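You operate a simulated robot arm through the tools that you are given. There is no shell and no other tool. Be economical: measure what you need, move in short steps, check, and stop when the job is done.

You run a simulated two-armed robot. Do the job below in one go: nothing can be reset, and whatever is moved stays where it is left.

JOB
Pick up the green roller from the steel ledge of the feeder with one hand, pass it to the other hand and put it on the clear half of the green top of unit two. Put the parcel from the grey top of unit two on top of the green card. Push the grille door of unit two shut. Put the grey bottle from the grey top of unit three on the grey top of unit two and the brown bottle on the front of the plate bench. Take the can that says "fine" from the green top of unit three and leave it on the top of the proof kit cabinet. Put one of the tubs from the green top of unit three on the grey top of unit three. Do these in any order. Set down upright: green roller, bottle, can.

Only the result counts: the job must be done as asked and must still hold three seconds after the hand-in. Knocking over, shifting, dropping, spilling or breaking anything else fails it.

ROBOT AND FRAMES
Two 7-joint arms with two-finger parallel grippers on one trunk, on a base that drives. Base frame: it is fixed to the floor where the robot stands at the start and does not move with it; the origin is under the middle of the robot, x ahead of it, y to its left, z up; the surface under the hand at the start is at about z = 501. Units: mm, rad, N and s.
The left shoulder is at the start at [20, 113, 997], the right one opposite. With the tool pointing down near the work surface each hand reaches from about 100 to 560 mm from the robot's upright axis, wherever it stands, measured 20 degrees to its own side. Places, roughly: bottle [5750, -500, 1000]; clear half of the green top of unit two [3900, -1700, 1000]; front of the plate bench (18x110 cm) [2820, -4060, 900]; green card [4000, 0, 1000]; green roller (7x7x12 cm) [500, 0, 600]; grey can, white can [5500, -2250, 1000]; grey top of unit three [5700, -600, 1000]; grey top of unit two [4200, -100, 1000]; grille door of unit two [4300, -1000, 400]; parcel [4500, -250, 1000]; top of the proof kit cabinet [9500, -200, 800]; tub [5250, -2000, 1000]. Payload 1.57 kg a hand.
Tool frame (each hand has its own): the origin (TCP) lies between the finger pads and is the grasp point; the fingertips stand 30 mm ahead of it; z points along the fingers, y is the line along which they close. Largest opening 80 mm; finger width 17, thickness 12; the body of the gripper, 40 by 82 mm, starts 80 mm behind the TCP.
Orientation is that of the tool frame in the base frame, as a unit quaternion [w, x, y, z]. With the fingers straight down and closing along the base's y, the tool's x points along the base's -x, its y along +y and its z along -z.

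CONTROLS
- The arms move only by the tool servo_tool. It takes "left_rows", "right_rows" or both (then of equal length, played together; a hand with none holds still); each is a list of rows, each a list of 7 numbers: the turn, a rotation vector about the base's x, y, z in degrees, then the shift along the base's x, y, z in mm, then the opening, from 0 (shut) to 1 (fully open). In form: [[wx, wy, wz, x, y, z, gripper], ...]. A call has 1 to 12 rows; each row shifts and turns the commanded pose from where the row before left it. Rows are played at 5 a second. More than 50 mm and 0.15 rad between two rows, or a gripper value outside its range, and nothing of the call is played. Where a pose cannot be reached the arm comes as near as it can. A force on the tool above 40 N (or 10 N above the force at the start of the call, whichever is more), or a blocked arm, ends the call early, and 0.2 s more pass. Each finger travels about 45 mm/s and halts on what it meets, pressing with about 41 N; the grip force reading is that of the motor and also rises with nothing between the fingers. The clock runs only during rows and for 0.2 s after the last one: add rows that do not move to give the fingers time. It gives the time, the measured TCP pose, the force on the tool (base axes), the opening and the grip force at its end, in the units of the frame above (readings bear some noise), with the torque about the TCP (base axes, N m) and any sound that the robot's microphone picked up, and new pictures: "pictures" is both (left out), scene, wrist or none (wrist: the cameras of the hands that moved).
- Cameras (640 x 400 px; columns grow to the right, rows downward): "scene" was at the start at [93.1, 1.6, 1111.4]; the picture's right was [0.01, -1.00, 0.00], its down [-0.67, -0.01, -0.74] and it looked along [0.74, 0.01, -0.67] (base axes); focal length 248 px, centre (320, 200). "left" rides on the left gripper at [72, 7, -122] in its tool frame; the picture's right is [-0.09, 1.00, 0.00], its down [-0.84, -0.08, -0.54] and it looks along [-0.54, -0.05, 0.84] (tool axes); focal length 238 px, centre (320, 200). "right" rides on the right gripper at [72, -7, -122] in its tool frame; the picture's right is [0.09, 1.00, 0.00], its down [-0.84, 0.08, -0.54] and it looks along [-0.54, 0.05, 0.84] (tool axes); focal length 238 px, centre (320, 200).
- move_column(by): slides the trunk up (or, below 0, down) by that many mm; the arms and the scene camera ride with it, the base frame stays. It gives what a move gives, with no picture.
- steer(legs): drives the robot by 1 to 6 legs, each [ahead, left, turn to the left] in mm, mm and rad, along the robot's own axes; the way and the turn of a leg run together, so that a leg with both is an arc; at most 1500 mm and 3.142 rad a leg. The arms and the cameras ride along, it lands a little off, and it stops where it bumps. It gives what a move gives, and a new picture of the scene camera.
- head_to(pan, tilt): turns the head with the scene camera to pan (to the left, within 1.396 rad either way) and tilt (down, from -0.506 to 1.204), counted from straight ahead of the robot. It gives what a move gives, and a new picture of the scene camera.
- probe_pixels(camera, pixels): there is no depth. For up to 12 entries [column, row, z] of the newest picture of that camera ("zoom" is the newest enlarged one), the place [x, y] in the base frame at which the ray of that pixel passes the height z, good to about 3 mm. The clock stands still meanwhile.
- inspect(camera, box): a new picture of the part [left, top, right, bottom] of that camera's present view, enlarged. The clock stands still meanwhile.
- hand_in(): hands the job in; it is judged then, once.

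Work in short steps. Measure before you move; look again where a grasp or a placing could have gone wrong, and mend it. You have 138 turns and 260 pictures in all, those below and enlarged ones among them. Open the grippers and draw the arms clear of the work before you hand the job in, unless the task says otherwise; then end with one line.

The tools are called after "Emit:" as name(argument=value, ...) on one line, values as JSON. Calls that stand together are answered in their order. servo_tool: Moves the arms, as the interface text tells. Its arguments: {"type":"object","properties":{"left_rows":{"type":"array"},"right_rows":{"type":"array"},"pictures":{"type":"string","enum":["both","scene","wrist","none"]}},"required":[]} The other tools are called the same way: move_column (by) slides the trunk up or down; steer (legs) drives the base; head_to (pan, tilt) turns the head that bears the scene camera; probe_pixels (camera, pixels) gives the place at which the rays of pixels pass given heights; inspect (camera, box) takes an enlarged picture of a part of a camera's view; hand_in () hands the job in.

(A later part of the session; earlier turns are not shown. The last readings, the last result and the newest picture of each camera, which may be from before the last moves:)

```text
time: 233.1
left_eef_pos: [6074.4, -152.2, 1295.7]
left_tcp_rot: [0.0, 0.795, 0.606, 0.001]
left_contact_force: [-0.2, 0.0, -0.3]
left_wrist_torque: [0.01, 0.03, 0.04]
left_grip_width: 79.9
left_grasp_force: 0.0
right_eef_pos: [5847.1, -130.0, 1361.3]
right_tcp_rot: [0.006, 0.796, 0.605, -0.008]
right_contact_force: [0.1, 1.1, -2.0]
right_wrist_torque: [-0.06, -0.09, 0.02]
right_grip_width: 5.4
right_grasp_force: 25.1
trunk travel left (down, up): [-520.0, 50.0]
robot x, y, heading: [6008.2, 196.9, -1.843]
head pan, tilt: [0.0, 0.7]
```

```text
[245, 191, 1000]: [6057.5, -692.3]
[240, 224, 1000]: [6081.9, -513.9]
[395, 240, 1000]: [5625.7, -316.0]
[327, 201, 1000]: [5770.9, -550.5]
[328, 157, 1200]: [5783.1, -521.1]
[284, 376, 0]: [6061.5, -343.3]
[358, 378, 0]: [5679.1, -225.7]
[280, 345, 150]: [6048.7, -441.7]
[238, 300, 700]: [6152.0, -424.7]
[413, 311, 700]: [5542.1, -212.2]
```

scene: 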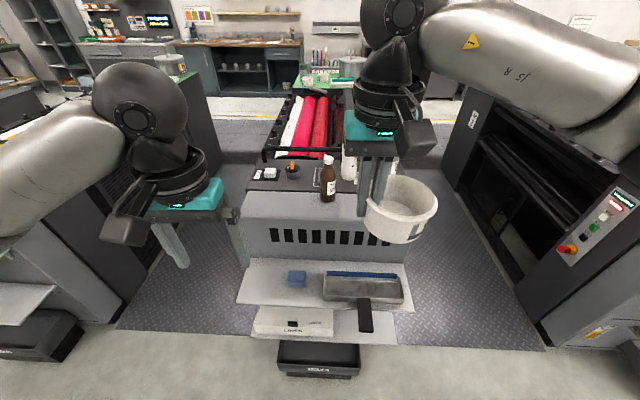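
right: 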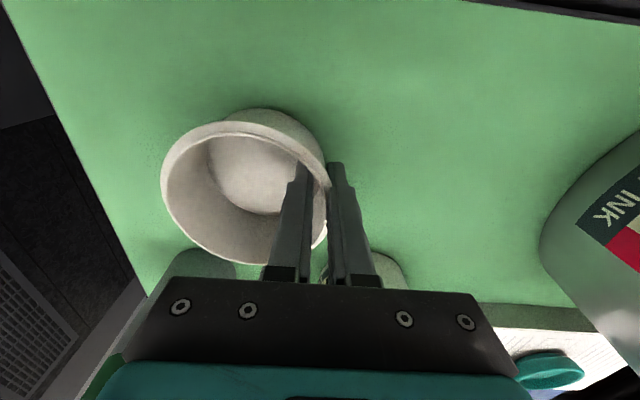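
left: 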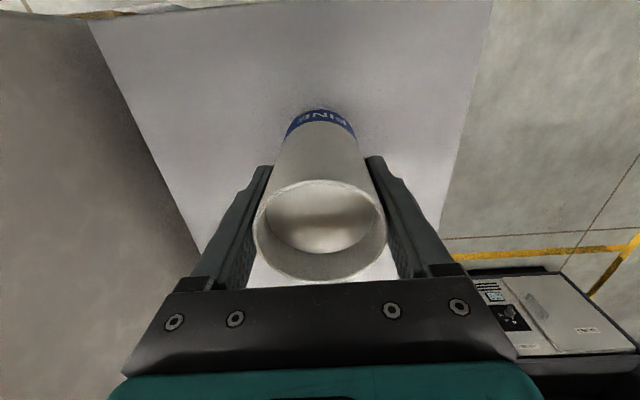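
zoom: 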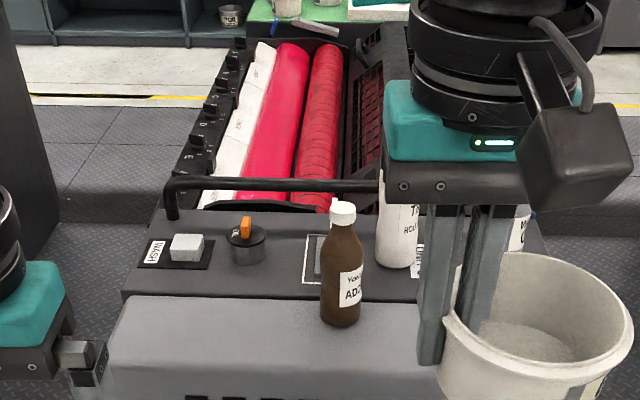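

The grey top spans hall Y 1165–1360; the floor box front is at Y≈1500. I move up closer, shift the right hand aside, and look.

Emit:
steer(legs=[[215, -60, -0.034]])

Emit:
servo_tool(right_rows=[[0, 0, 0, -40, 15, 0, 0], [0, 0, 0, -40, 15, 0, 0], [0, 0, 0, -40, 15, 0, 0], [0, 0, 0, -20, 8, 0, 0]], pictures="scene")

Emit:
inspect(camera="scene", box=[200, 90, 460, 260])

```text
time: 234.8
left_eef_pos: [5946.1, -340.7, 1294.9]
left_tcp_rot: [0.0, 0.806, 0.592, 0.0]
left_contact_force: [0.3, 0.2, -0.5]
left_wrist_torque: [-0.02, -0.03, -0.03]
left_grip_width: 79.9
left_grasp_force: 0.1
right_eef_pos: [5718.6, -311.3, 1362.3]
right_tcp_rot: [0.007, 0.807, 0.59, -0.008]
right_contact_force: [-0.3, 0.5, -2.3]
right_wrist_torque: [-0.04, -0.05, -0.01]
right_grip_width: 5.6
right_grasp_force: 25.6
trunk travel left (down, up): [-520.0, 50.0]
robot x, y, heading: [5892.0, 12.2, -1.876]
head pan, tilt: [0.0, 0.7]
```

scene: 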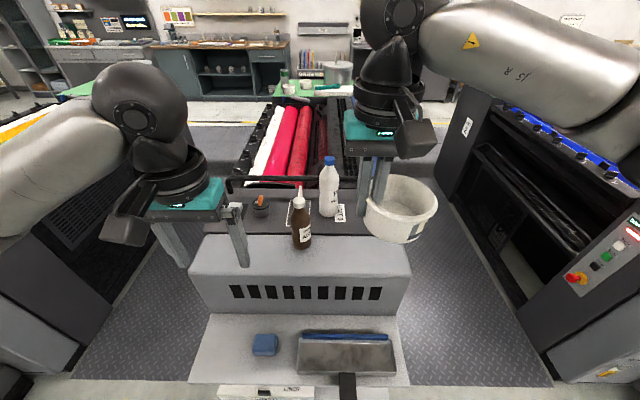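

```text
time: 235.8
left_eef_pos: [5945.4, -340.2, 1296.2]
left_tcp_rot: [0.001, 0.806, 0.592, 0.0]
left_contact_force: [0.5, -0.8, 0.6]
left_wrist_torque: [0.01, 0.0, -0.01]
left_grip_width: 80.2
left_grasp_force: 0.1
right_eef_pos: [5578.9, -254.9, 1362.3]
right_tcp_rot: [0.006, 0.806, 0.591, -0.007]
right_contact_force: [0.3, 0.3, -2.4]
right_wrist_torque: [-0.04, -0.1, 0.01]
right_grip_width: 5.4
right_grasp_force: 25.3
trunk travel left (down, up): [-520.0, 50.0]
robot x, y, heading: [5890.1, 10.5, -1.876]
head pan, tilt: [0.0, 0.7]
```

scene: 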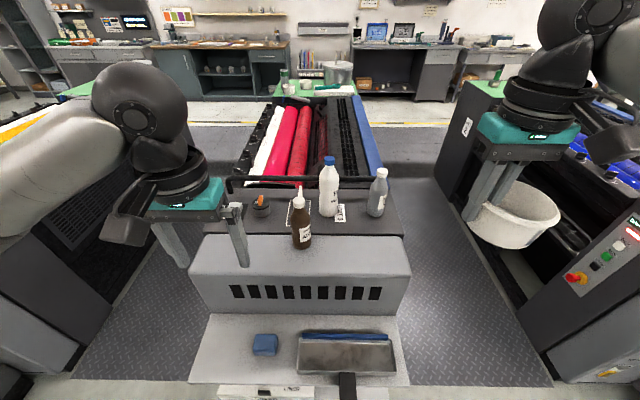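

```text
2.35 times, centred on (330, 175) of scene
```

zoom: 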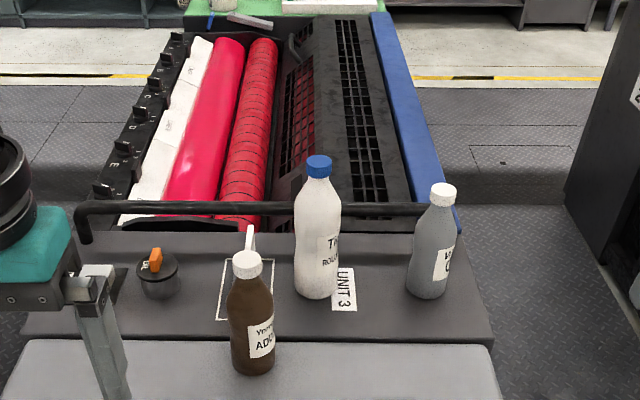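

I probe the seam, edges and bottle bases from this nearer view to check whether both grey parts are at z≈1000.

Emit:
probe_pixels(camera="scene", pixels=[[203.4, 234.7, 1000], [203.4, 234.7, 950], [403.8, 236.8, 1000], [412, 275, 1000], [190, 275, 1000], [300, 247, 1000], [376, 215, 1000], [329, 215, 1000], [300, 198, 1200], [382, 170, 1200], [402, 195, 1000], [398, 236, 1000]])

```text
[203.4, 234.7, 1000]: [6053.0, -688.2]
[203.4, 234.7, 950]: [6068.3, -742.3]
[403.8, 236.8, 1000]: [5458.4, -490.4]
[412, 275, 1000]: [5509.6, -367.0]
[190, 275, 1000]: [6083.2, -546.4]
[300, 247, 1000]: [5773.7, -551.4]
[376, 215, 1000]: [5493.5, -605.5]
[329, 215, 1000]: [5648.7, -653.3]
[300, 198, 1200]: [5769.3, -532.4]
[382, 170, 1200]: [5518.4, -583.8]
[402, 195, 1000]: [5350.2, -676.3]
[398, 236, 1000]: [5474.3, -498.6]
```

Both grey parts are at z=1000 (one level). I lower the column 120 mm for reach and carry the tub over the free light-grey spot near (5599,-468).

Emit:
move_column(by=-120)

Emit:
servo_tool(right_rows=[[0, 0, 0, 10, -37, 0, 0], [0, 0, 0, 10, -37, 0, 0], [0, 0, 0, 10, -37, 0, 0], [0, 0, 0, 11, -37, 0, 0], [0, 0, 0, 11, -37, 0, 0], [0, 0, 0, 10, -37, 0, 0], [0, 0, 0, 0, 0, -40, 0], [0, 0, 0, 0, 0, -40, 0], [0, 0, 0, 0, 0, -40, 0], [0, 0, 0, 0, 0, -30, 0], [0, 0, 0, 0, 0, -20, 0], [0, 0, 0, 0, 0, 0, 0]], pictures="both")

```text
time: 237.3
left_eef_pos: [5947.1, -340.6, 1176.6]
left_tcp_rot: [0.001, 0.805, 0.593, 0.0]
left_contact_force: [0.4, -0.3, -0.3]
left_wrist_torque: [0.01, 0.0, -0.02]
left_grip_width: 79.8
left_grasp_force: 0.0
right_eef_pos: [5578.5, -255.0, 1243.2]
right_tcp_rot: [0.007, 0.807, 0.591, -0.007]
right_contact_force: [-0.6, -0.1, -2.2]
right_wrist_torque: [-0.04, -0.08, 0.0]
right_grip_width: 5.4
right_grasp_force: 25.4
trunk travel left (down, up): [-400.0, 170.0]
robot x, y, heading: [5888.6, 10.1, -1.874]
head pan, tilt: [0.0, 0.7]
```

```text
time: 239.9
left_eef_pos: [5945.5, -340.0, 1175.2]
left_tcp_rot: [0.0, 0.806, 0.592, 0.001]
left_contact_force: [0.0, 1.0, -0.1]
left_wrist_torque: [-0.01, 0.02, -0.02]
left_grip_width: 79.9
left_grasp_force: 0.1
right_eef_pos: [5639.6, -477.8, 1072.4]
right_tcp_rot: [0.006, 0.807, 0.591, -0.007]
right_contact_force: [0.8, -0.3, -3.6]
right_wrist_torque: [-0.03, -0.08, -0.05]
right_grip_width: 5.4
right_grasp_force: 25.6
trunk travel left (down, up): [-400.0, 170.0]
robot x, y, heading: [5893.6, 10.4, -1.879]
head pan, tilt: [0.0, 0.7]
```

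scene: 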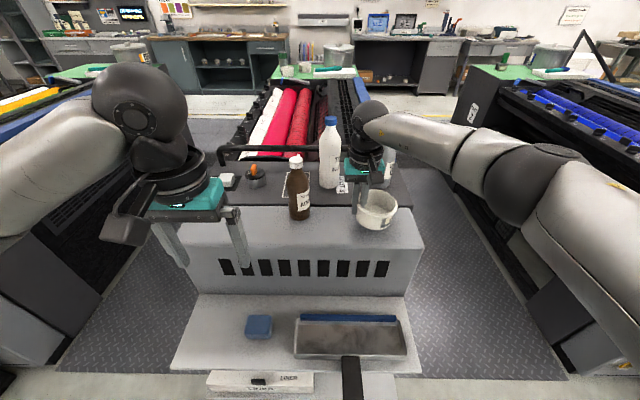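
right: 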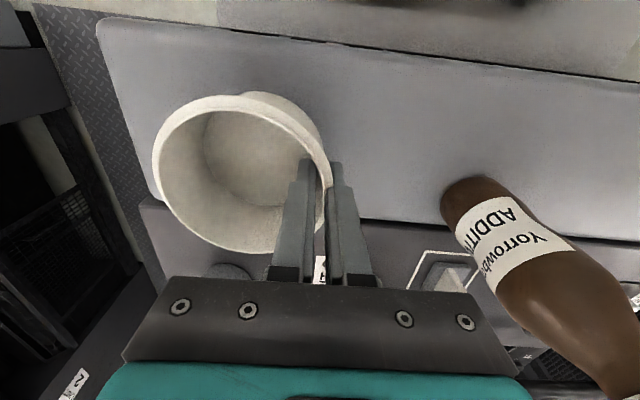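

The tub hangs over the light-grey top, clear of the bottles. I lower the last ~29 mm in small steps.

Emit:
servo_tool(right_rows=[[0, 0, 0, 0, 0, -12, 0], [0, 0, 0, 0, 0, -8, 0], [0, 0, 0, 0, 0, -4, 0], [0, 0, 0, 0, 0, -2, 0], [0, 0, 0, 0, 0, -2, 0], [0, 0, 0, 0, 0, 0, 0]], pictures="wrist")

```text
time: 241.3
left_eef_pos: [5946.3, -340.4, 1176.0]
left_tcp_rot: [0.002, 0.805, 0.593, 0.0]
left_contact_force: [0.4, -0.3, -0.9]
left_wrist_torque: [0.01, 0.03, 0.02]
left_grip_width: 79.9
left_grasp_force: 0.0
right_eef_pos: [5640.6, -477.9, 1046.8]
right_tcp_rot: [0.007, 0.806, 0.591, -0.008]
right_contact_force: [0.7, -1.0, 9.9]
right_wrist_torque: [0.56, 0.66, 0.01]
right_grip_width: 5.5
right_grasp_force: 25.8
trunk travel left (down, up): [-400.0, 170.0]
robot x, y, heading: [5892.7, 8.9, -1.881]
head pan, tilt: [0.0, 0.7]
```

right: 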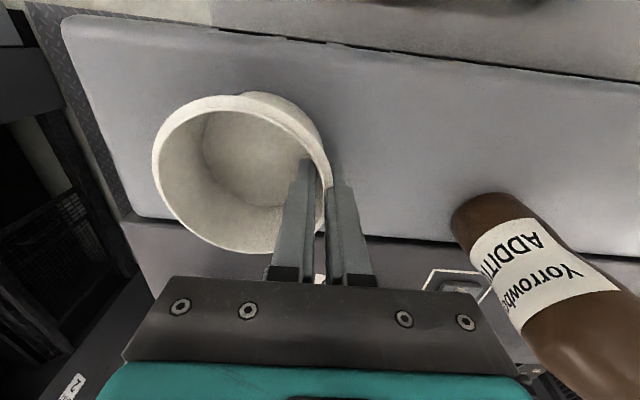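

Contact (10 N). I open to release the wall, wait, and lift straight up.

Emit:
servo_tool(right_rows=[[0, 0, 0, 0, 0, -1, 0.1], [0, 0, 0, 0, 0, 0, 0.2], [0, 0, 0, 0, 0, 0, 0.4], [0, 0, 0, 0, 0, 0, 0.5], [0, 0, 0, 0, 0, 0, 0.5], [0, 0, 0, 0, 0, 30, 0.5], [0, 0, 0, 0, 0, 45, 0.5], [0, 0, 0, 0, 0, 45, 0.5], [0, 0, 0, 0, 0, 45, 0.5], [0, 0, 0, 0, 0, 45, 1]], pictures="both")

Emit:
inspect(camera="scene", box=[230, 100, 450, 260])

```text
time: 243.5
left_eef_pos: [5946.5, -340.2, 1177.2]
left_tcp_rot: [0.002, 0.805, 0.593, 0.001]
left_contact_force: [0.5, -0.6, -0.3]
left_wrist_torque: [-0.01, 0.02, 0.0]
left_grip_width: 80.0
left_grasp_force: 0.0
right_eef_pos: [5641.7, -477.3, 1255.1]
right_tcp_rot: [0.007, 0.807, 0.591, -0.007]
right_contact_force: [-0.6, -0.7, -0.4]
right_wrist_torque: [0.02, 0.05, 0.01]
right_grip_width: 74.3
right_grasp_force: 0.0
trunk travel left (down, up): [-400.0, 170.0]
robot x, y, heading: [5891.4, 12.3, -1.883]
head pan, tilt: [0.0, 0.7]
```

scene: 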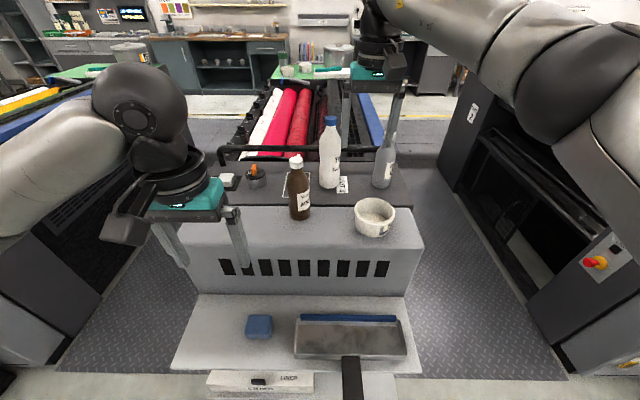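
right: 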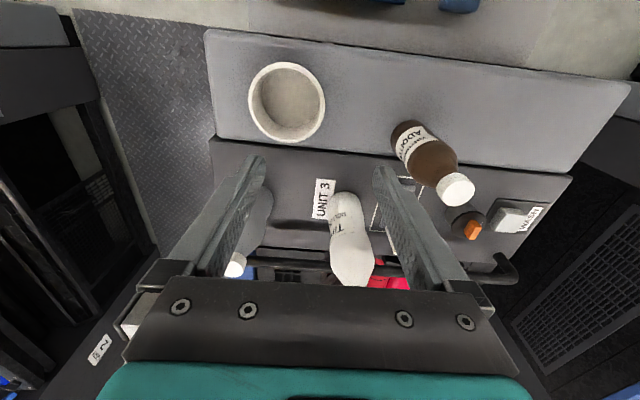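

```text
2.50 times, centred on (340, 180) of scene
```

zoom: 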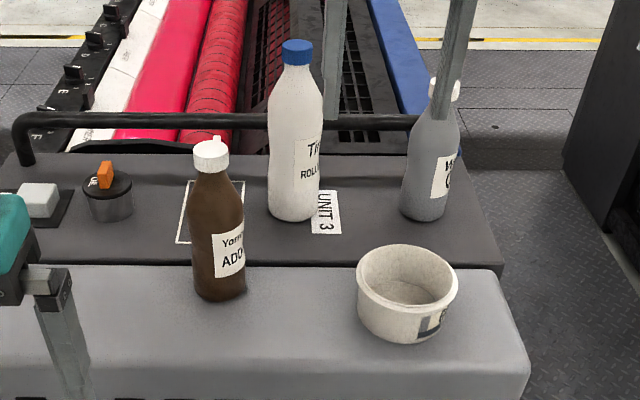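

The tub stands on the grey top. Now I measure brown and grey bottle bases, widths and heights.

Emit:
probe_pixels(camera="scene", pixels=[[300.8, 220.5, 1000], [288.8, 212, 1020], [310.4, 212, 1020], [296, 155, 1190], [296, 155, 1170], [381.6, 188.4, 1000], [372.8, 180, 1020], [395.5, 180, 1020], [390, 133, 1190], [390, 133, 1170]])

Emit:
probe_pixels(camera="right", pixels=[[408, 123, 1000], [457, 190, 1190], [457, 190, 1180], [457, 190, 1170], [235, 265, 1190], [235, 265, 1180], [260, 190, 1000], [345, 195, 1000]])

```text
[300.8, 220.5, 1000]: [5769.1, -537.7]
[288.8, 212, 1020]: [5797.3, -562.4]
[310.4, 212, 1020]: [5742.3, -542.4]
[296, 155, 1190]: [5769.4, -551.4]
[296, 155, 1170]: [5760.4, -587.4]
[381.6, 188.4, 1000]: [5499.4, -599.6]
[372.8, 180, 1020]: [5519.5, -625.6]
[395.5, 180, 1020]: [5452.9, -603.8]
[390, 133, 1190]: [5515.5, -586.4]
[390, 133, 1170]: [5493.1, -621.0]
```

```text
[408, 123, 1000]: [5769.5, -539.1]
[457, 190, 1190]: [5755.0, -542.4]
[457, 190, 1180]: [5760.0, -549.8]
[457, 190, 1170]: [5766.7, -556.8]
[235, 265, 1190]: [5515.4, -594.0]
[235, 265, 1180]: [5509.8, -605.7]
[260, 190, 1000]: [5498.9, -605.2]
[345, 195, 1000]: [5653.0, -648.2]
```

Brown: centre ≈(5763,-561), 58 mm wide, top ≈1182. It is a bit far, so I drive 30 mm closer and approach it with the left hand tilted 30° forward; the right hand retreats.

Emit:
steer(legs=[[30, 0, 0.005]])

Emit:
servo_tool(left_rows=[[-7.14, 2.3, 0, -20, -10, 0, 1], [-7.14, 2.3, 0, -25, -15, 0, 1], [-7.14, 2.3, 0, -30, -20, -20, 1], [-7.14, 2.3, 0, -30, -20, -30, 1], [0, 0, 0, -32, -22, -30, 1], [0, 0, 0, 0, 0, 0, 1]], right_rows=[[0, 0, 0, 10, 40, 10, 1], [0, 0, 0, 10, 40, 10, 1], [0, 0, 0, 5, 40, 0, 1], [0, 0, 0, 0, 40, 0, 1], [0, 0, 0, -20, 20, 0, 1], [0, 0, 0, 0, 0, 0, 1]], pictures="both")

```text
time: 244.3
left_eef_pos: [5938.6, -369.9, 1175.1]
left_tcp_rot: [0.001, 0.804, 0.594, 0.001]
left_contact_force: [-0.4, -0.9, 0.0]
left_wrist_torque: [0.06, 0.01, 0.03]
left_grip_width: 80.0
left_grasp_force: 0.0
right_eef_pos: [5636.1, -509.2, 1254.5]
right_tcp_rot: [0.007, 0.805, 0.593, -0.007]
right_contact_force: [0.2, -0.5, -0.4]
right_wrist_torque: [0.02, 0.01, 0.0]
right_grip_width: 80.0
right_grasp_force: 0.1
trunk travel left (down, up): [-400.0, 170.0]
robot x, y, heading: [5882.4, -15.9, -1.875]
head pan, tilt: [0.0, 0.7]
```

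scene: 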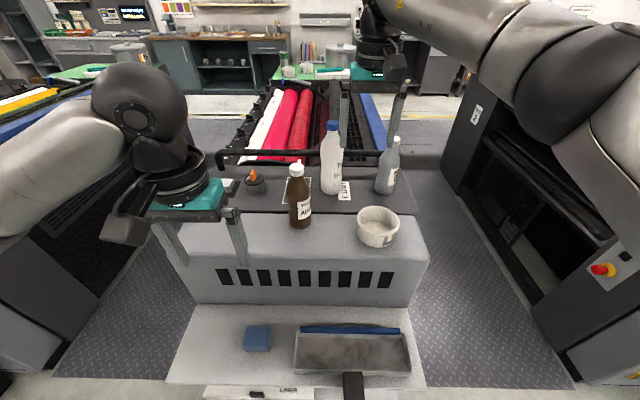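

```text
time: 245.7
left_eef_pos: [5802.8, -454.3, 1095.1]
left_tcp_rot: [0.152, 0.776, 0.574, -0.21]
left_contact_force: [0.9, -0.1, 0.2]
left_wrist_torque: [0.02, 0.01, -0.02]
left_grip_width: 79.8
left_grasp_force: 0.0
right_eef_pos: [5641.7, -327.8, 1277.1]
right_tcp_rot: [0.006, 0.804, 0.594, -0.007]
right_contact_force: [-0.3, -0.4, -0.3]
right_wrist_torque: [-0.04, 0.04, -0.03]
right_grip_width: 80.2
right_grasp_force: 0.1
trunk travel left (down, up): [-400.0, 170.0]
robot x, y, heading: [5883.5, -15.4, -1.871]
head pan, tilt: [0.0, 0.7]
```

scene: 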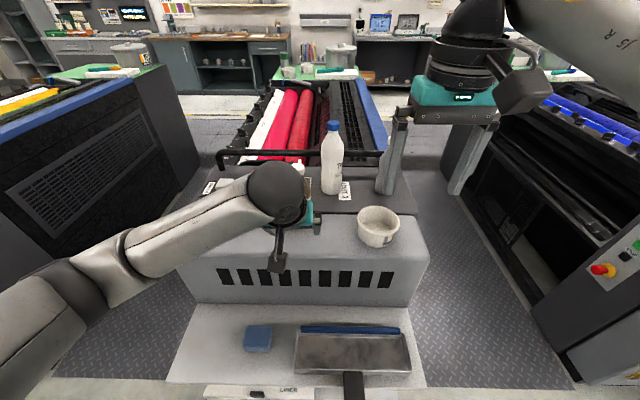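
right: 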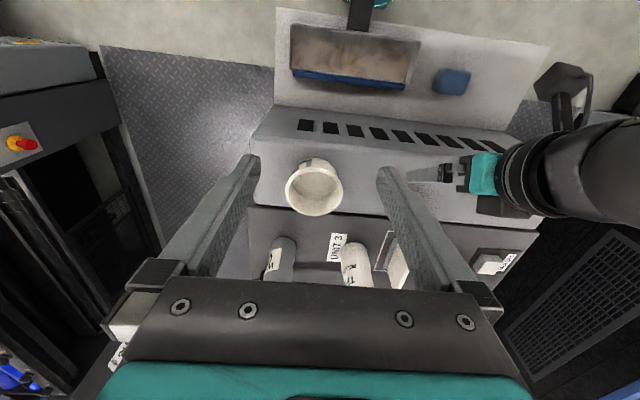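
left: 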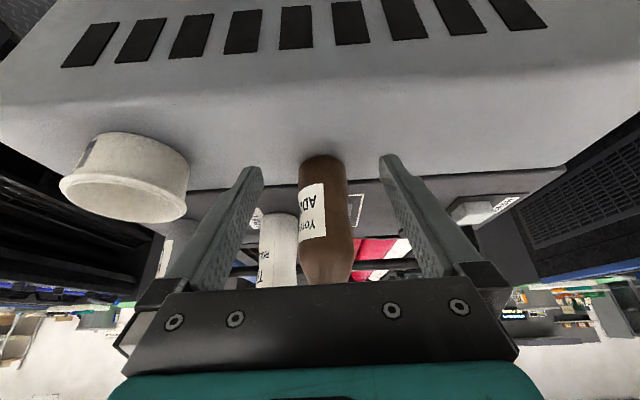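

The brown bottle is centred between the left fingers. I advance 112 mm and close.

Emit:
servo_tool(left_rows=[[0, 0, 0, -13, -38, 0, 1], [0, 0, 0, -12, -38, 0, 1], [0, 0, 0, -12, -30, 0, 1], [0, 0, 0, 0, 0, 0, 0.75], [0, 0, 0, 0, 0, 0, 0.6], [0, 0, 0, 0, 0, 0, 0.4], [0, 0, 0, 0, 0, 0, 0.4], [0, 0, 0, 0, 0, 0, 0.4]], pictures="wrist")

```text
time: 247.5
left_eef_pos: [5765.1, -561.3, 1097.3]
left_tcp_rot: [0.152, 0.776, 0.574, -0.21]
left_contact_force: [2.0, -0.7, 1.1]
left_wrist_torque: [-0.07, -0.04, 0.02]
left_grip_width: 54.3
left_grasp_force: 41.2
right_eef_pos: [5640.5, -327.1, 1276.1]
right_tcp_rot: [0.005, 0.804, 0.594, -0.008]
right_contact_force: [-0.7, 0.2, 0.2]
right_wrist_torque: [-0.01, -0.02, 0.0]
right_grip_width: 80.0
right_grasp_force: 0.0
trunk travel left (down, up): [-400.0, 170.0]
robot x, y, heading: [5882.6, -18.7, -1.871]
head pan, tilt: [0.0, 0.7]
```

left: 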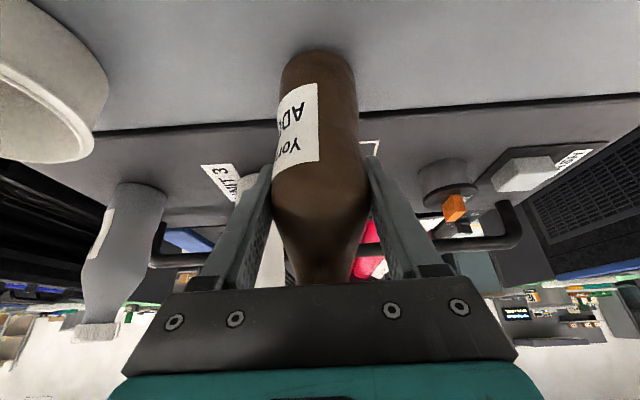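

Gripped at 54 mm. I lift it straight up and draw it back.

Emit:
servo_tool(left_rows=[[0, 0, 0, 0, 0, 10, 0.4], [0, 0, 0, 0, 0, 25, 0.4], [0, 0, 0, 0, 0, 35, 0.4], [0, 0, 0, 0, 0, 40, 0.4], [0, 0, 0, 5, 10, 40, 0.4], [0, 0, 0, 12, 38, 15, 0.4], [0, 0, 0, 15, 38, 10, 0.4], [0, 0, 0, 15, 38, 0, 0.4], [0, 0, 0, 20, 38, 0, 0.4], [0, 0, 0, 20, 38, 0, 0.4], [0, 0, 0, 20, 30, 0, 0.4], [0, 0, 0, 0, 0, 0, 0.4]], pictures="scene")

```text
time: 250.1
left_eef_pos: [5872.5, -331.8, 1268.9]
left_tcp_rot: [0.153, 0.776, 0.575, -0.209]
left_contact_force: [-0.3, 0.3, -5.0]
left_wrist_torque: [0.01, -0.01, -0.01]
left_grip_width: 54.1
left_grasp_force: 40.7
right_eef_pos: [5639.8, -327.4, 1275.1]
right_tcp_rot: [0.007, 0.805, 0.593, -0.007]
right_contact_force: [-0.3, -0.4, 0.2]
right_wrist_torque: [0.03, -0.01, 0.0]
right_grip_width: 80.0
right_grasp_force: 0.1
trunk travel left (down, up): [-400.0, 170.0]
robot x, y, heading: [5881.5, -16.1, -1.872]
head pan, tilt: [0.0, 0.7]
```

scene: 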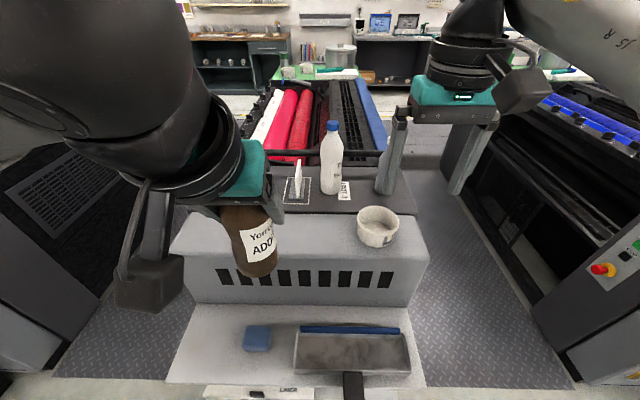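

Brown bottle in hand. The grey bottle is best reached from the gap between units two and three; I back off, shift right in front of the gap and look.

Emit:
steer(legs=[[-330, 0, 0], [0, -750, 0]])

Emit:
move_column(by=100)

Emit:
head_to(pan=0, tilt=0.6)

Emit:
head_to(pan=-0.5, tilt=0.6)

```text
time: 256.0
left_eef_pos: [5235.5, 212.7, 1269.1]
left_tcp_rot: [0.151, 0.78, 0.569, -0.21]
left_contact_force: [-0.4, 0.0, -4.5]
left_wrist_torque: [-0.01, -0.03, -0.01]
left_grip_width: 54.2
left_grasp_force: 40.9
right_eef_pos: [5002.7, 220.7, 1275.9]
right_tcp_rot: [0.007, 0.809, 0.588, -0.006]
right_contact_force: [-0.3, -0.1, -0.9]
right_wrist_torque: [0.04, -0.04, -0.02]
right_grip_width: 79.8
right_grasp_force: 0.0
trunk travel left (down, up): [-400.0, 170.0]
robot x, y, heading: [5251.6, 526.5, -1.882]
head pan, tilt: [0.0, 0.7]
```

scene: 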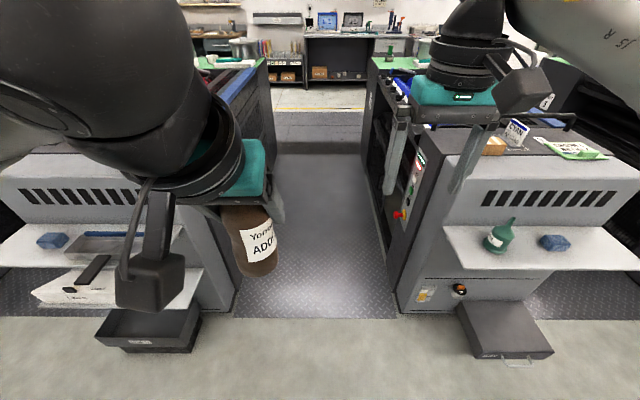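

```text
time: 257.4
left_eef_pos: [5235.3, 212.5, 1369.1]
left_tcp_rot: [0.151, 0.781, 0.569, -0.211]
left_contact_force: [0.3, 0.0, -3.9]
left_wrist_torque: [0.0, -0.01, 0.02]
left_grip_width: 54.2
left_grasp_force: 41.3
right_eef_pos: [5002.3, 220.4, 1376.8]
right_tcp_rot: [0.007, 0.809, 0.588, -0.008]
right_contact_force: [0.2, 0.3, 0.0]
right_wrist_torque: [0.01, 0.01, -0.02]
right_grip_width: 80.4
right_grasp_force: 0.0
trunk travel left (down, up): [-500.0, 70.0]
robot x, y, heading: [5248.7, 527.7, -1.891]
head pan, tilt: [0.0, 0.7]
```

```text
time: 258.0
left_eef_pos: [5234.8, 212.7, 1369.1]
left_tcp_rot: [0.151, 0.78, 0.569, -0.21]
left_contact_force: [0.0, 0.0, -4.5]
left_wrist_torque: [-0.04, -0.02, -0.02]
left_grip_width: 54.2
left_grasp_force: 40.4
right_eef_pos: [5003.6, 220.4, 1375.5]
right_tcp_rot: [0.006, 0.809, 0.588, -0.007]
right_contact_force: [0.9, -0.8, 0.4]
right_wrist_torque: [-0.02, 0.02, 0.0]
right_grip_width: 80.2
right_grasp_force: 0.0
trunk travel left (down, up): [-500.0, 70.0]
robot x, y, heading: [5252.5, 529.9, -1.894]
head pan, tilt: [0.0, 0.6]
```

scene: 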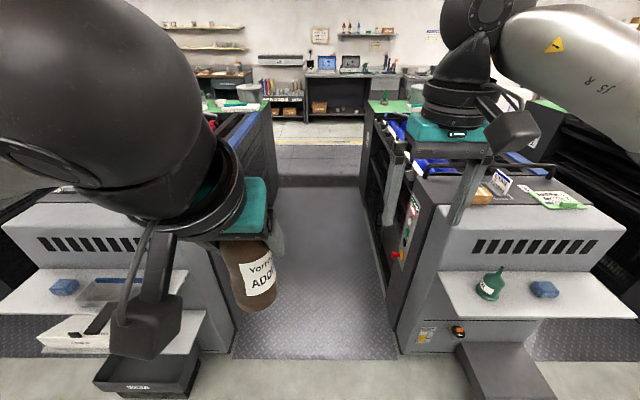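

```text
time: 259.0
left_eef_pos: [5235.0, 212.0, 1370.1]
left_tcp_rot: [0.15, 0.78, 0.569, -0.21]
left_contact_force: [-0.1, 0.5, -4.5]
left_wrist_torque: [-0.05, -0.02, -0.01]
left_grip_width: 54.3
left_grasp_force: 40.4
right_eef_pos: [5002.8, 219.6, 1376.6]
right_tcp_rot: [0.006, 0.809, 0.587, -0.007]
right_contact_force: [-0.3, -0.6, -0.5]
right_wrist_torque: [0.01, -0.01, -0.02]
right_grip_width: 80.0
right_grasp_force: 0.1
trunk travel left (down, up): [-500.0, 70.0]
robot x, y, heading: [5253.4, 525.8, -1.887]
head pan, tilt: [-0.499, 0.6]
```

scene: 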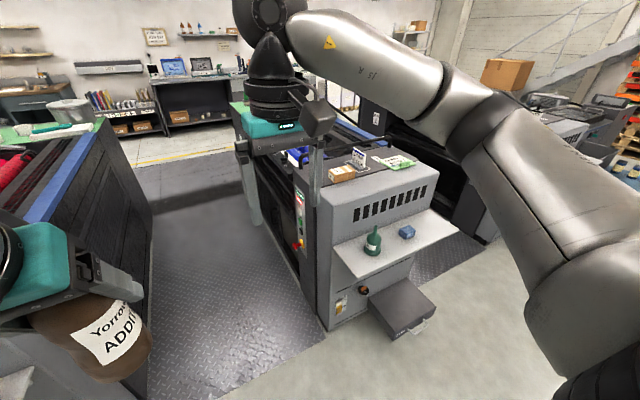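

The gap is clear. I drive in 980 mm, turn left to face unit three, and advance a bit.

Emit:
steer(legs=[[980, 0, 0.005], [0, 0, 1.577], [150, 0, 0]])

Emit:
head_to(pan=0, tilt=0.8)

```text
time: 268.7
left_eef_pos: [5411.0, -452.3, 1369.3]
left_tcp_rot: [0.254, 0.155, 0.954, -0.044]
left_contact_force: [-0.2, -0.4, -4.7]
left_wrist_torque: [-0.01, 0.01, -0.01]
left_grip_width: 54.3
left_grasp_force: 40.9
right_eef_pos: [5401.0, -684.7, 1376.4]
right_tcp_rot: [0.009, 0.162, 0.987, -0.001]
right_contact_force: [0.2, -0.4, -0.4]
right_wrist_torque: [0.01, 0.04, -0.01]
right_grip_width: 79.8
right_grasp_force: 0.0
trunk travel left (down, up): [-500.0, 70.0]
robot x, y, heading: [5096.5, -434.1, -0.323]
head pan, tilt: [-0.499, 0.6]
```

scene: 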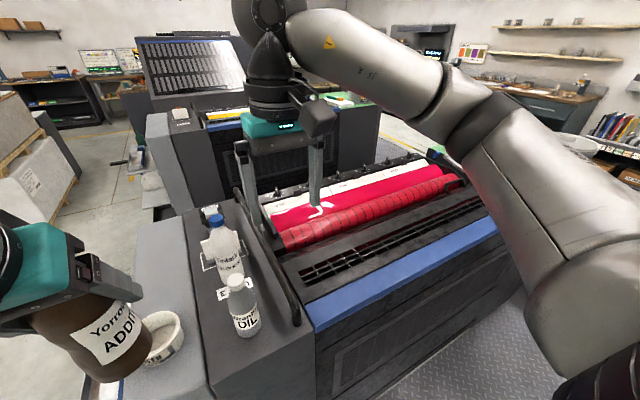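

```text
time: 269.7
left_eef_pos: [5410.2, -451.0, 1370.8]
left_tcp_rot: [0.255, 0.155, 0.953, -0.044]
left_contact_force: [0.2, 0.1, -4.5]
left_wrist_torque: [-0.03, 0.01, -0.04]
left_grip_width: 54.2
left_grasp_force: 41.0
right_eef_pos: [5399.6, -683.9, 1376.3]
right_tcp_rot: [0.01, 0.162, 0.987, -0.002]
right_contact_force: [-0.4, 0.4, 0.2]
right_wrist_torque: [-0.03, -0.04, 0.0]
right_grip_width: 79.9
right_grasp_force: 0.0
trunk travel left (down, up): [-500.0, 70.0]
robot x, y, heading: [5092.9, -431.3, -0.324]
head pan, tilt: [0.0, 0.799]
```

scene: 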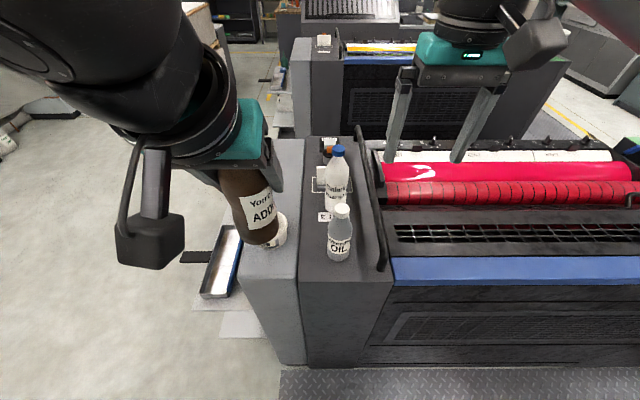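

The grey bottle ("OIL") is at (340,240), near the bar at px 375. I probe bottle and bar to check finger clearance.

Emit:
probe_pixels(camera="scene", pixels=[[339, 262, 1000], [327, 250, 1010], [352, 250, 1010], [342, 208, 1165], [377, 268, 1040], [377, 268, 1060], [372, 200, 1060], [336, 208, 1000], [383, 268, 1060]])

Emit:
inspect(camera="scene", box=[280, 120, 440, 280])

```text
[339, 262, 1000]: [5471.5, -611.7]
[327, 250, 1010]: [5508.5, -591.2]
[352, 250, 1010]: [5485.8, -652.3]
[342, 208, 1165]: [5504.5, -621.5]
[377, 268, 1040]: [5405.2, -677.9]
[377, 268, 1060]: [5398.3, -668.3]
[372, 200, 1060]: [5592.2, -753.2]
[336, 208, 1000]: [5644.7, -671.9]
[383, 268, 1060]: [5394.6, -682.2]
```

```text
2.50 times, centred on (360, 200) of scene
```

zoom: 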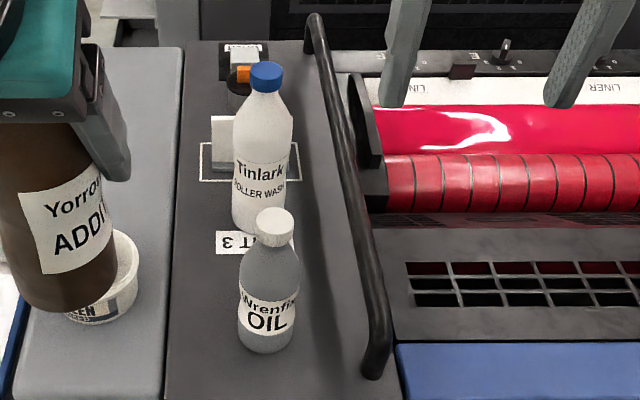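

Bottle centre ≈(5503,-622), 65 mm wide; the bar leaves about 20 mm clearance. I bring the right hand above at z≈1215 and look.

Emit:
servo_tool(right_rows=[[0, 0, 0, 35, 20, -25, 1], [0, 0, 0, 35, 21, -25, 1], [0, 0, 0, 33, 21, -25, 1], [0, 0, 0, 0, 0, -45, 1], [0, 0, 0, 0, 0, -41, 1], [0, 0, 0, 0, 0, 0, 1]], pictures="both")

```text
time: 271.1
left_eef_pos: [5409.9, -452.0, 1369.1]
left_tcp_rot: [0.255, 0.155, 0.953, -0.044]
left_contact_force: [0.1, 0.2, -4.2]
left_wrist_torque: [0.0, 0.01, -0.04]
left_grip_width: 54.1
left_grasp_force: 41.0
right_eef_pos: [5501.2, -621.9, 1213.5]
right_tcp_rot: [0.01, 0.163, 0.987, -0.001]
right_contact_force: [-0.6, 0.3, -0.6]
right_wrist_torque: [0.0, 0.0, -0.01]
right_grip_width: 79.9
right_grasp_force: 0.0
trunk travel left (down, up): [-500.0, 70.0]
robot x, y, heading: [5092.0, -434.1, -0.321]
head pan, tilt: [0.0, 0.799]
```

scene: 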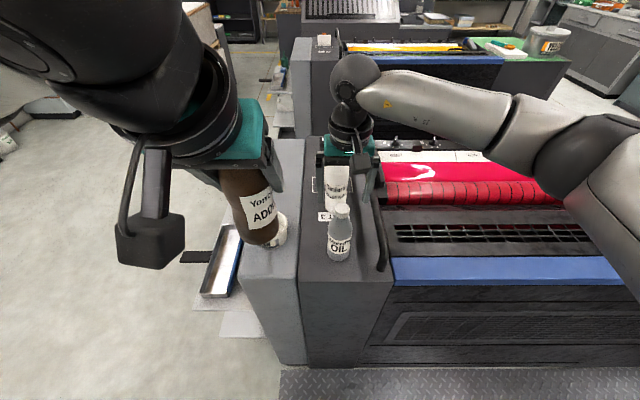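
right: 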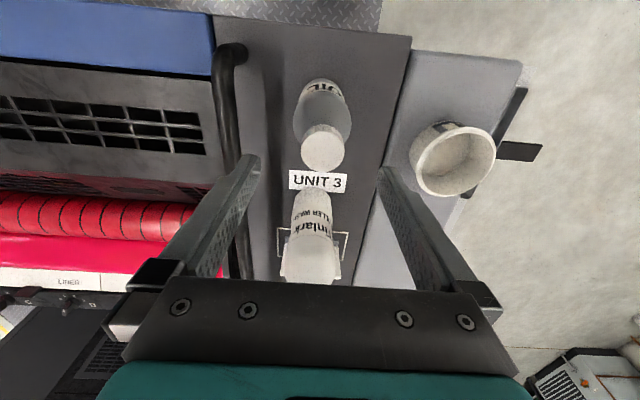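

I probe the cap centre and bar in the right view.

Emit:
probe_pixels(camera="right", pixels=[[323, 143, 1165], [323, 143, 1170], [323, 80, 1000], [294, 115, 1080], [352, 118, 1080], [230, 60, 1060], [234, 130, 1070], [240, 130, 1070], [236, 250, 1070]])

```text
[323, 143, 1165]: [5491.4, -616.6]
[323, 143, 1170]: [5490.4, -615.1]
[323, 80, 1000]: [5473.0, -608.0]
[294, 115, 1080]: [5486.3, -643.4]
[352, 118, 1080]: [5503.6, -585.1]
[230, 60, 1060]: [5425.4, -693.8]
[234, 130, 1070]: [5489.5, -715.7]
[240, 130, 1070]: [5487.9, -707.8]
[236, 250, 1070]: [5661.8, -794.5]
```

Centre ≈(5498,-620), bar 87 mm away. I correct slightly, descend to z=1095 and close.

Emit:
servo_tool(right_rows=[[0, 0, 0, -3, 2, -40, 1], [0, 0, 0, 0, 0, -40, 1], [0, 0, 0, 0, 0, -25, 1], [0, 0, 0, 0, 0, -13, 1], [0, 0, 0, 0, 0, 0, 0.8], [0, 0, 0, 0, 0, 0, 0.7], [0, 0, 0, 0, 0, 0, 0.5], [0, 0, 0, 0, 0, 0, 0.5], [0, 0, 0, 0, 0, 0, 0.5]], pictures="wrist")

```text
time: 273.1
left_eef_pos: [5410.7, -451.0, 1369.1]
left_tcp_rot: [0.255, 0.155, 0.954, -0.044]
left_contact_force: [0.0, -0.2, -4.2]
left_wrist_torque: [0.01, 0.03, -0.04]
left_grip_width: 53.9
left_grasp_force: 40.9
right_eef_pos: [5498.9, -619.1, 1097.1]
right_tcp_rot: [0.009, 0.162, 0.987, -0.001]
right_contact_force: [-0.3, 0.8, -0.7]
right_wrist_torque: [-0.03, -0.04, 0.0]
right_grip_width: 54.0
right_grasp_force: 39.1
trunk travel left (down, up): [-500.0, 70.0]
robot x, y, heading: [5093.3, -434.5, -0.326]
head pan, tilt: [0.0, 0.799]
```

right: 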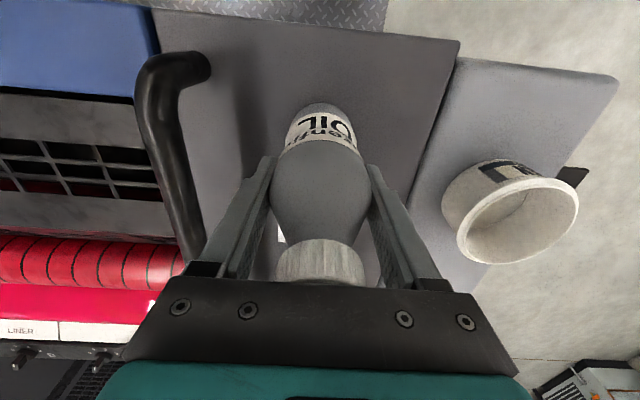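

Gripped at 54 mm. I lift straight up slowly and check the grip.

Emit:
servo_tool(right_rows=[[0, 0, 0, 0, 0, 8, 0.5], [0, 0, 0, 0, 0, 15, 0.5], [0, 0, 0, 0, 0, 30, 0.5], [0, 0, 0, 0, 0, 40, 0.5], [0, 0, 0, 0, 0, 40, 0.5], [0, 0, 0, 0, 0, 40, 0.5], [0, 0, 0, 0, 0, 40, 0.5], [0, 0, 0, -35, -20, 25, 0.5], [0, 0, 0, -35, -20, 20, 0.5], [0, 0, 0, -35, -20, 0, 0.5], [0, 0, 0, 0, 0, 0, 0.5]], pictures="both")

```text
time: 275.5
left_eef_pos: [5411.2, -451.4, 1368.9]
left_tcp_rot: [0.254, 0.155, 0.954, -0.045]
left_contact_force: [0.0, 0.4, -4.9]
left_wrist_torque: [0.0, 0.02, -0.01]
left_grip_width: 54.1
left_grasp_force: 40.7
right_eef_pos: [5394.1, -679.5, 1354.9]
right_tcp_rot: [0.01, 0.161, 0.987, -0.001]
right_contact_force: [-0.8, 0.5, -5.0]
right_wrist_torque: [-0.03, -0.02, -0.02]
right_grip_width: 54.4
right_grasp_force: 41.2
trunk travel left (down, up): [-500.0, 70.0]
robot x, y, heading: [5096.2, -431.3, -0.332]
head pan, tilt: [0.0, 0.799]
```

scene: 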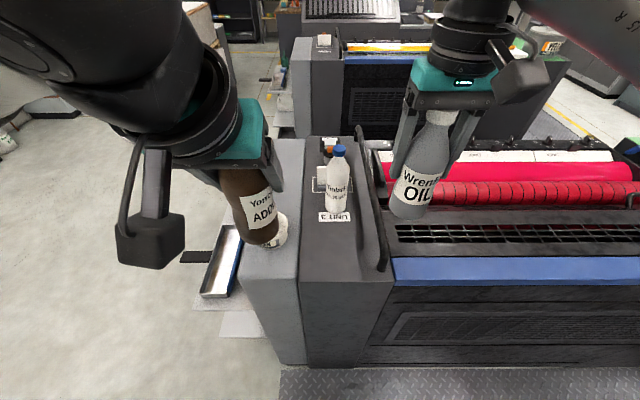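
right: 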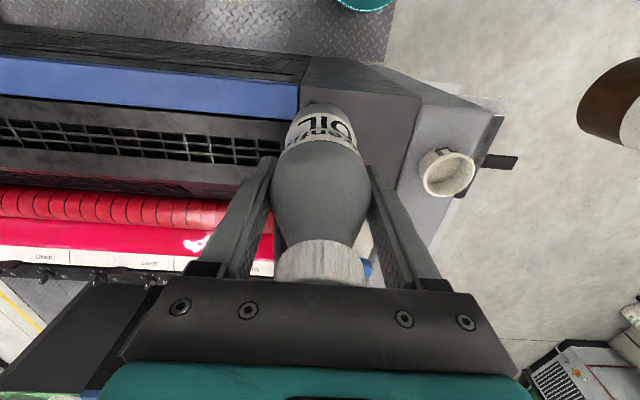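

Both bottles are held. I leave the gap sideways, back along the aisle and turn to face unit two's grey top from the front.

Emit:
steer(legs=[[-130, 0, 0.024], [0, 1000, 0], [-740, 0, 0], [0, 0, -1.571]])

Emit:
head_to(pan=0, tilt=0.65)

Emit:
inspect(camera="scene", box=[220, 80, 440, 240])

```text
time: 289.1
left_eef_pos: [4559.2, 483.6, 1369.4]
left_tcp_rot: [0.154, 0.77, 0.583, -0.208]
left_contact_force: [0.0, 0.7, -4.7]
left_wrist_torque: [-0.01, 0.0, 0.0]
left_grip_width: 54.0
left_grasp_force: 41.2
right_eef_pos: [4330.5, 487.6, 1355.3]
right_tcp_rot: [0.007, 0.799, 0.601, -0.007]
right_contact_force: [0.1, 0.0, -4.1]
right_wrist_torque: [-0.01, -0.01, 0.01]
right_grip_width: 54.1
right_grasp_force: 41.2
trunk travel left (down, up): [-500.0, 70.0]
robot x, y, heading: [4562.9, 799.6, -1.851]
head pan, tilt: [0.0, 0.799]
```

scene: 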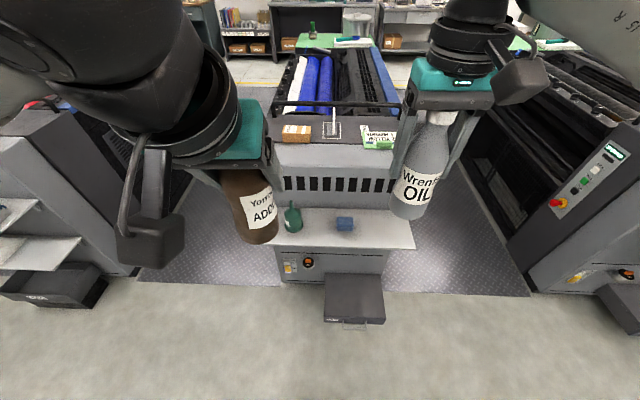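

```text
time: 289.8
left_eef_pos: [4559.1, 482.2, 1369.4]
left_tcp_rot: [0.154, 0.771, 0.582, -0.207]
left_contact_force: [0.5, 0.3, -3.4]
left_wrist_torque: [-0.01, 0.01, -0.02]
left_grip_width: 54.4
left_grasp_force: 41.1
right_eef_pos: [4330.5, 488.2, 1352.6]
right_tcp_rot: [0.007, 0.799, 0.601, -0.007]
right_contact_force: [0.6, 0.6, -4.6]
right_wrist_torque: [0.01, 0.02, 0.01]
right_grip_width: 54.1
right_grasp_force: 41.0
trunk travel left (down, up): [-500.0, 70.0]
robot x, y, heading: [4564.2, 800.4, -1.849]
head pan, tilt: [0.0, 0.649]
```

scene: 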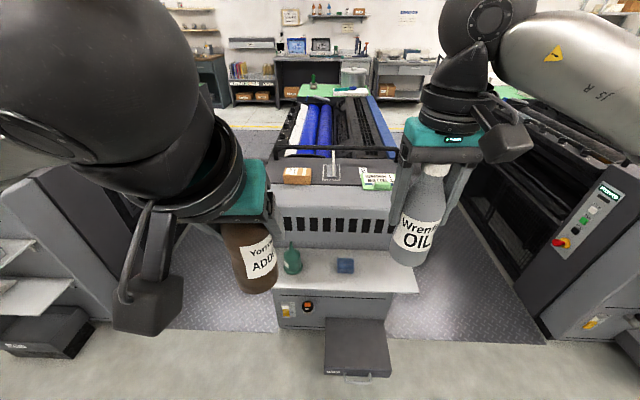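

```text
2.50 times, centred on (330, 160) of scene
```

zoom: 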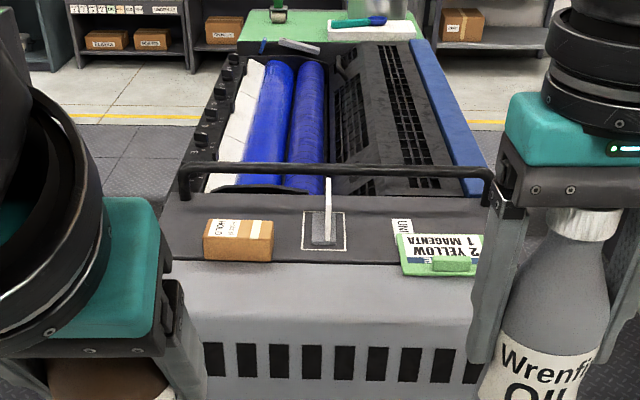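

I see the parcel at px (298,175), the green card at (378,182). I probe edges and the open drawer box on the floor.

Emit:
probe_pixels(camera="scene", pixels=[[325, 374, 0], [392, 377, 0], [325, 374, 150], [326, 320, 150], [388, 319, 150], [278, 185, 1000], [408, 184, 1000], [280, 215, 1000], [298, 183, 1000], [376, 190, 1000], [348, 381, 100], [416, 291, 700]])

Emit:
inspect(camera="scene", box=[260, 150, 420, 230])

```text
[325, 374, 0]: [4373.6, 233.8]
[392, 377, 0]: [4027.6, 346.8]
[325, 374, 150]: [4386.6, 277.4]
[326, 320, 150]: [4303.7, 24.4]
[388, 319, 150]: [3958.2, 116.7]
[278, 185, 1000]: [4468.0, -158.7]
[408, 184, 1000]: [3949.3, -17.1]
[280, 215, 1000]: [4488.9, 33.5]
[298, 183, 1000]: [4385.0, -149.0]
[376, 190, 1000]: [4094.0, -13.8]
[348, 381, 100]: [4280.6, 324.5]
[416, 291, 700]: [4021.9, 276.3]
```

```text
4.00 times, centred on (340, 190) of scene
```

zoom: 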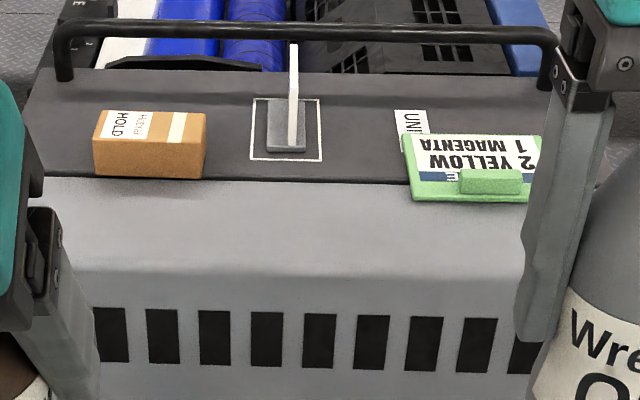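

The card is the green clip card at (4094,-14); parcel at (4385,-149). A drawer sticks out at hall X 3740–4110, so I stand left of it: shift 300 left and 410 ahead.

Emit:
steer(legs=[[0, 300, -0.028], [410, 0, 0]])

Emit:
head_to(pan=-0.2, tilt=0.8)

```text
time: 294.0
left_eef_pos: [4713.5, 10.4, 1368.6]
left_tcp_rot: [0.15, 0.782, 0.567, -0.211]
left_contact_force: [-0.8, 0.0, -5.4]
left_wrist_torque: [-0.01, 0.02, 0.03]
left_grip_width: 54.3
left_grasp_force: 41.5
right_eef_pos: [4484.7, 25.8, 1354.1]
right_tcp_rot: [0.007, 0.81, 0.586, -0.008]
right_contact_force: [0.5, -0.1, -5.5]
right_wrist_torque: [-0.01, -0.04, 0.01]
right_grip_width: 54.1
right_grasp_force: 41.0
trunk travel left (down, up): [-500.0, 70.0]
robot x, y, heading: [4730.6, 329.4, -1.888]
head pan, tilt: [0.0, 0.649]
```

scene: 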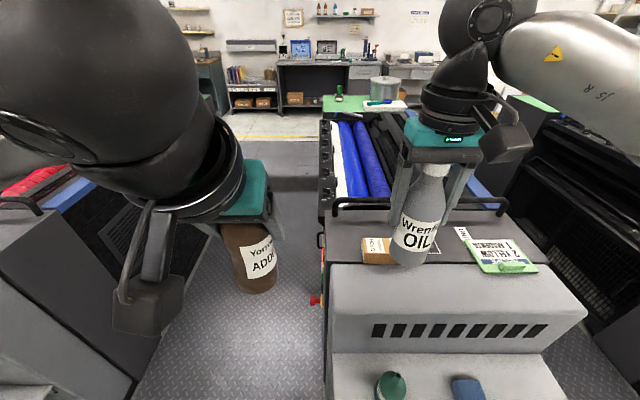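

```text
time: 294.7
left_eef_pos: [4713.2, 11.8, 1368.9]
left_tcp_rot: [0.15, 0.782, 0.568, -0.21]
left_contact_force: [0.1, -0.4, -4.8]
left_wrist_torque: [0.01, 0.01, -0.01]
left_grip_width: 54.2
left_grasp_force: 41.7
right_eef_pos: [4484.3, 24.7, 1354.0]
right_tcp_rot: [0.006, 0.81, 0.587, -0.008]
right_contact_force: [0.4, 0.3, -5.4]
right_wrist_torque: [-0.02, -0.01, 0.03]
right_grip_width: 54.0
right_grasp_force: 40.6
trunk travel left (down, up): [-500.0, 70.0]
robot x, y, heading: [4729.0, 322.8, -1.891]
head pan, tilt: [-0.201, 0.799]
```

scene: 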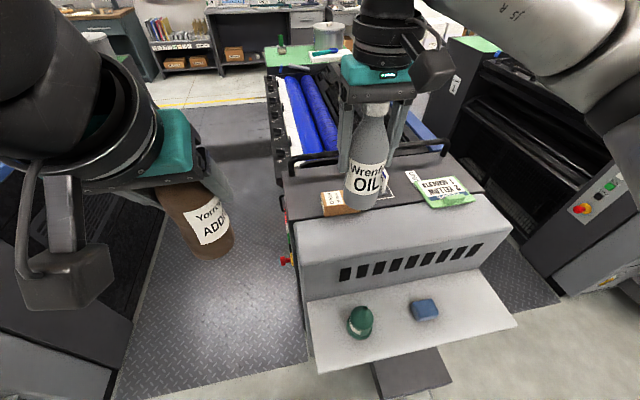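

I probe the light-grey top's left end and the parcel for the bottle's spot.

Emit:
probe_pixels(camera="scene", pixels=[[291, 219, 1000], [299, 262, 1000], [484, 193, 1000], [510, 228, 1000], [320, 194, 1000], [322, 215, 1000], [425, 207, 1000], [474, 202, 1000], [415, 182, 1000], [458, 178, 1000]])

```text
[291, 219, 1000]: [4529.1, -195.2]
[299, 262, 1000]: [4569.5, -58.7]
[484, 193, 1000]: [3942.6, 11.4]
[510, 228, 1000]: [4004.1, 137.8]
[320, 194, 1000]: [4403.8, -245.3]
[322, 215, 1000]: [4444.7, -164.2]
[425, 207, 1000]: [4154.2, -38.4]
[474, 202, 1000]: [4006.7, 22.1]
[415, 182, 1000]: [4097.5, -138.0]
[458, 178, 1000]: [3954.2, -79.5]
```

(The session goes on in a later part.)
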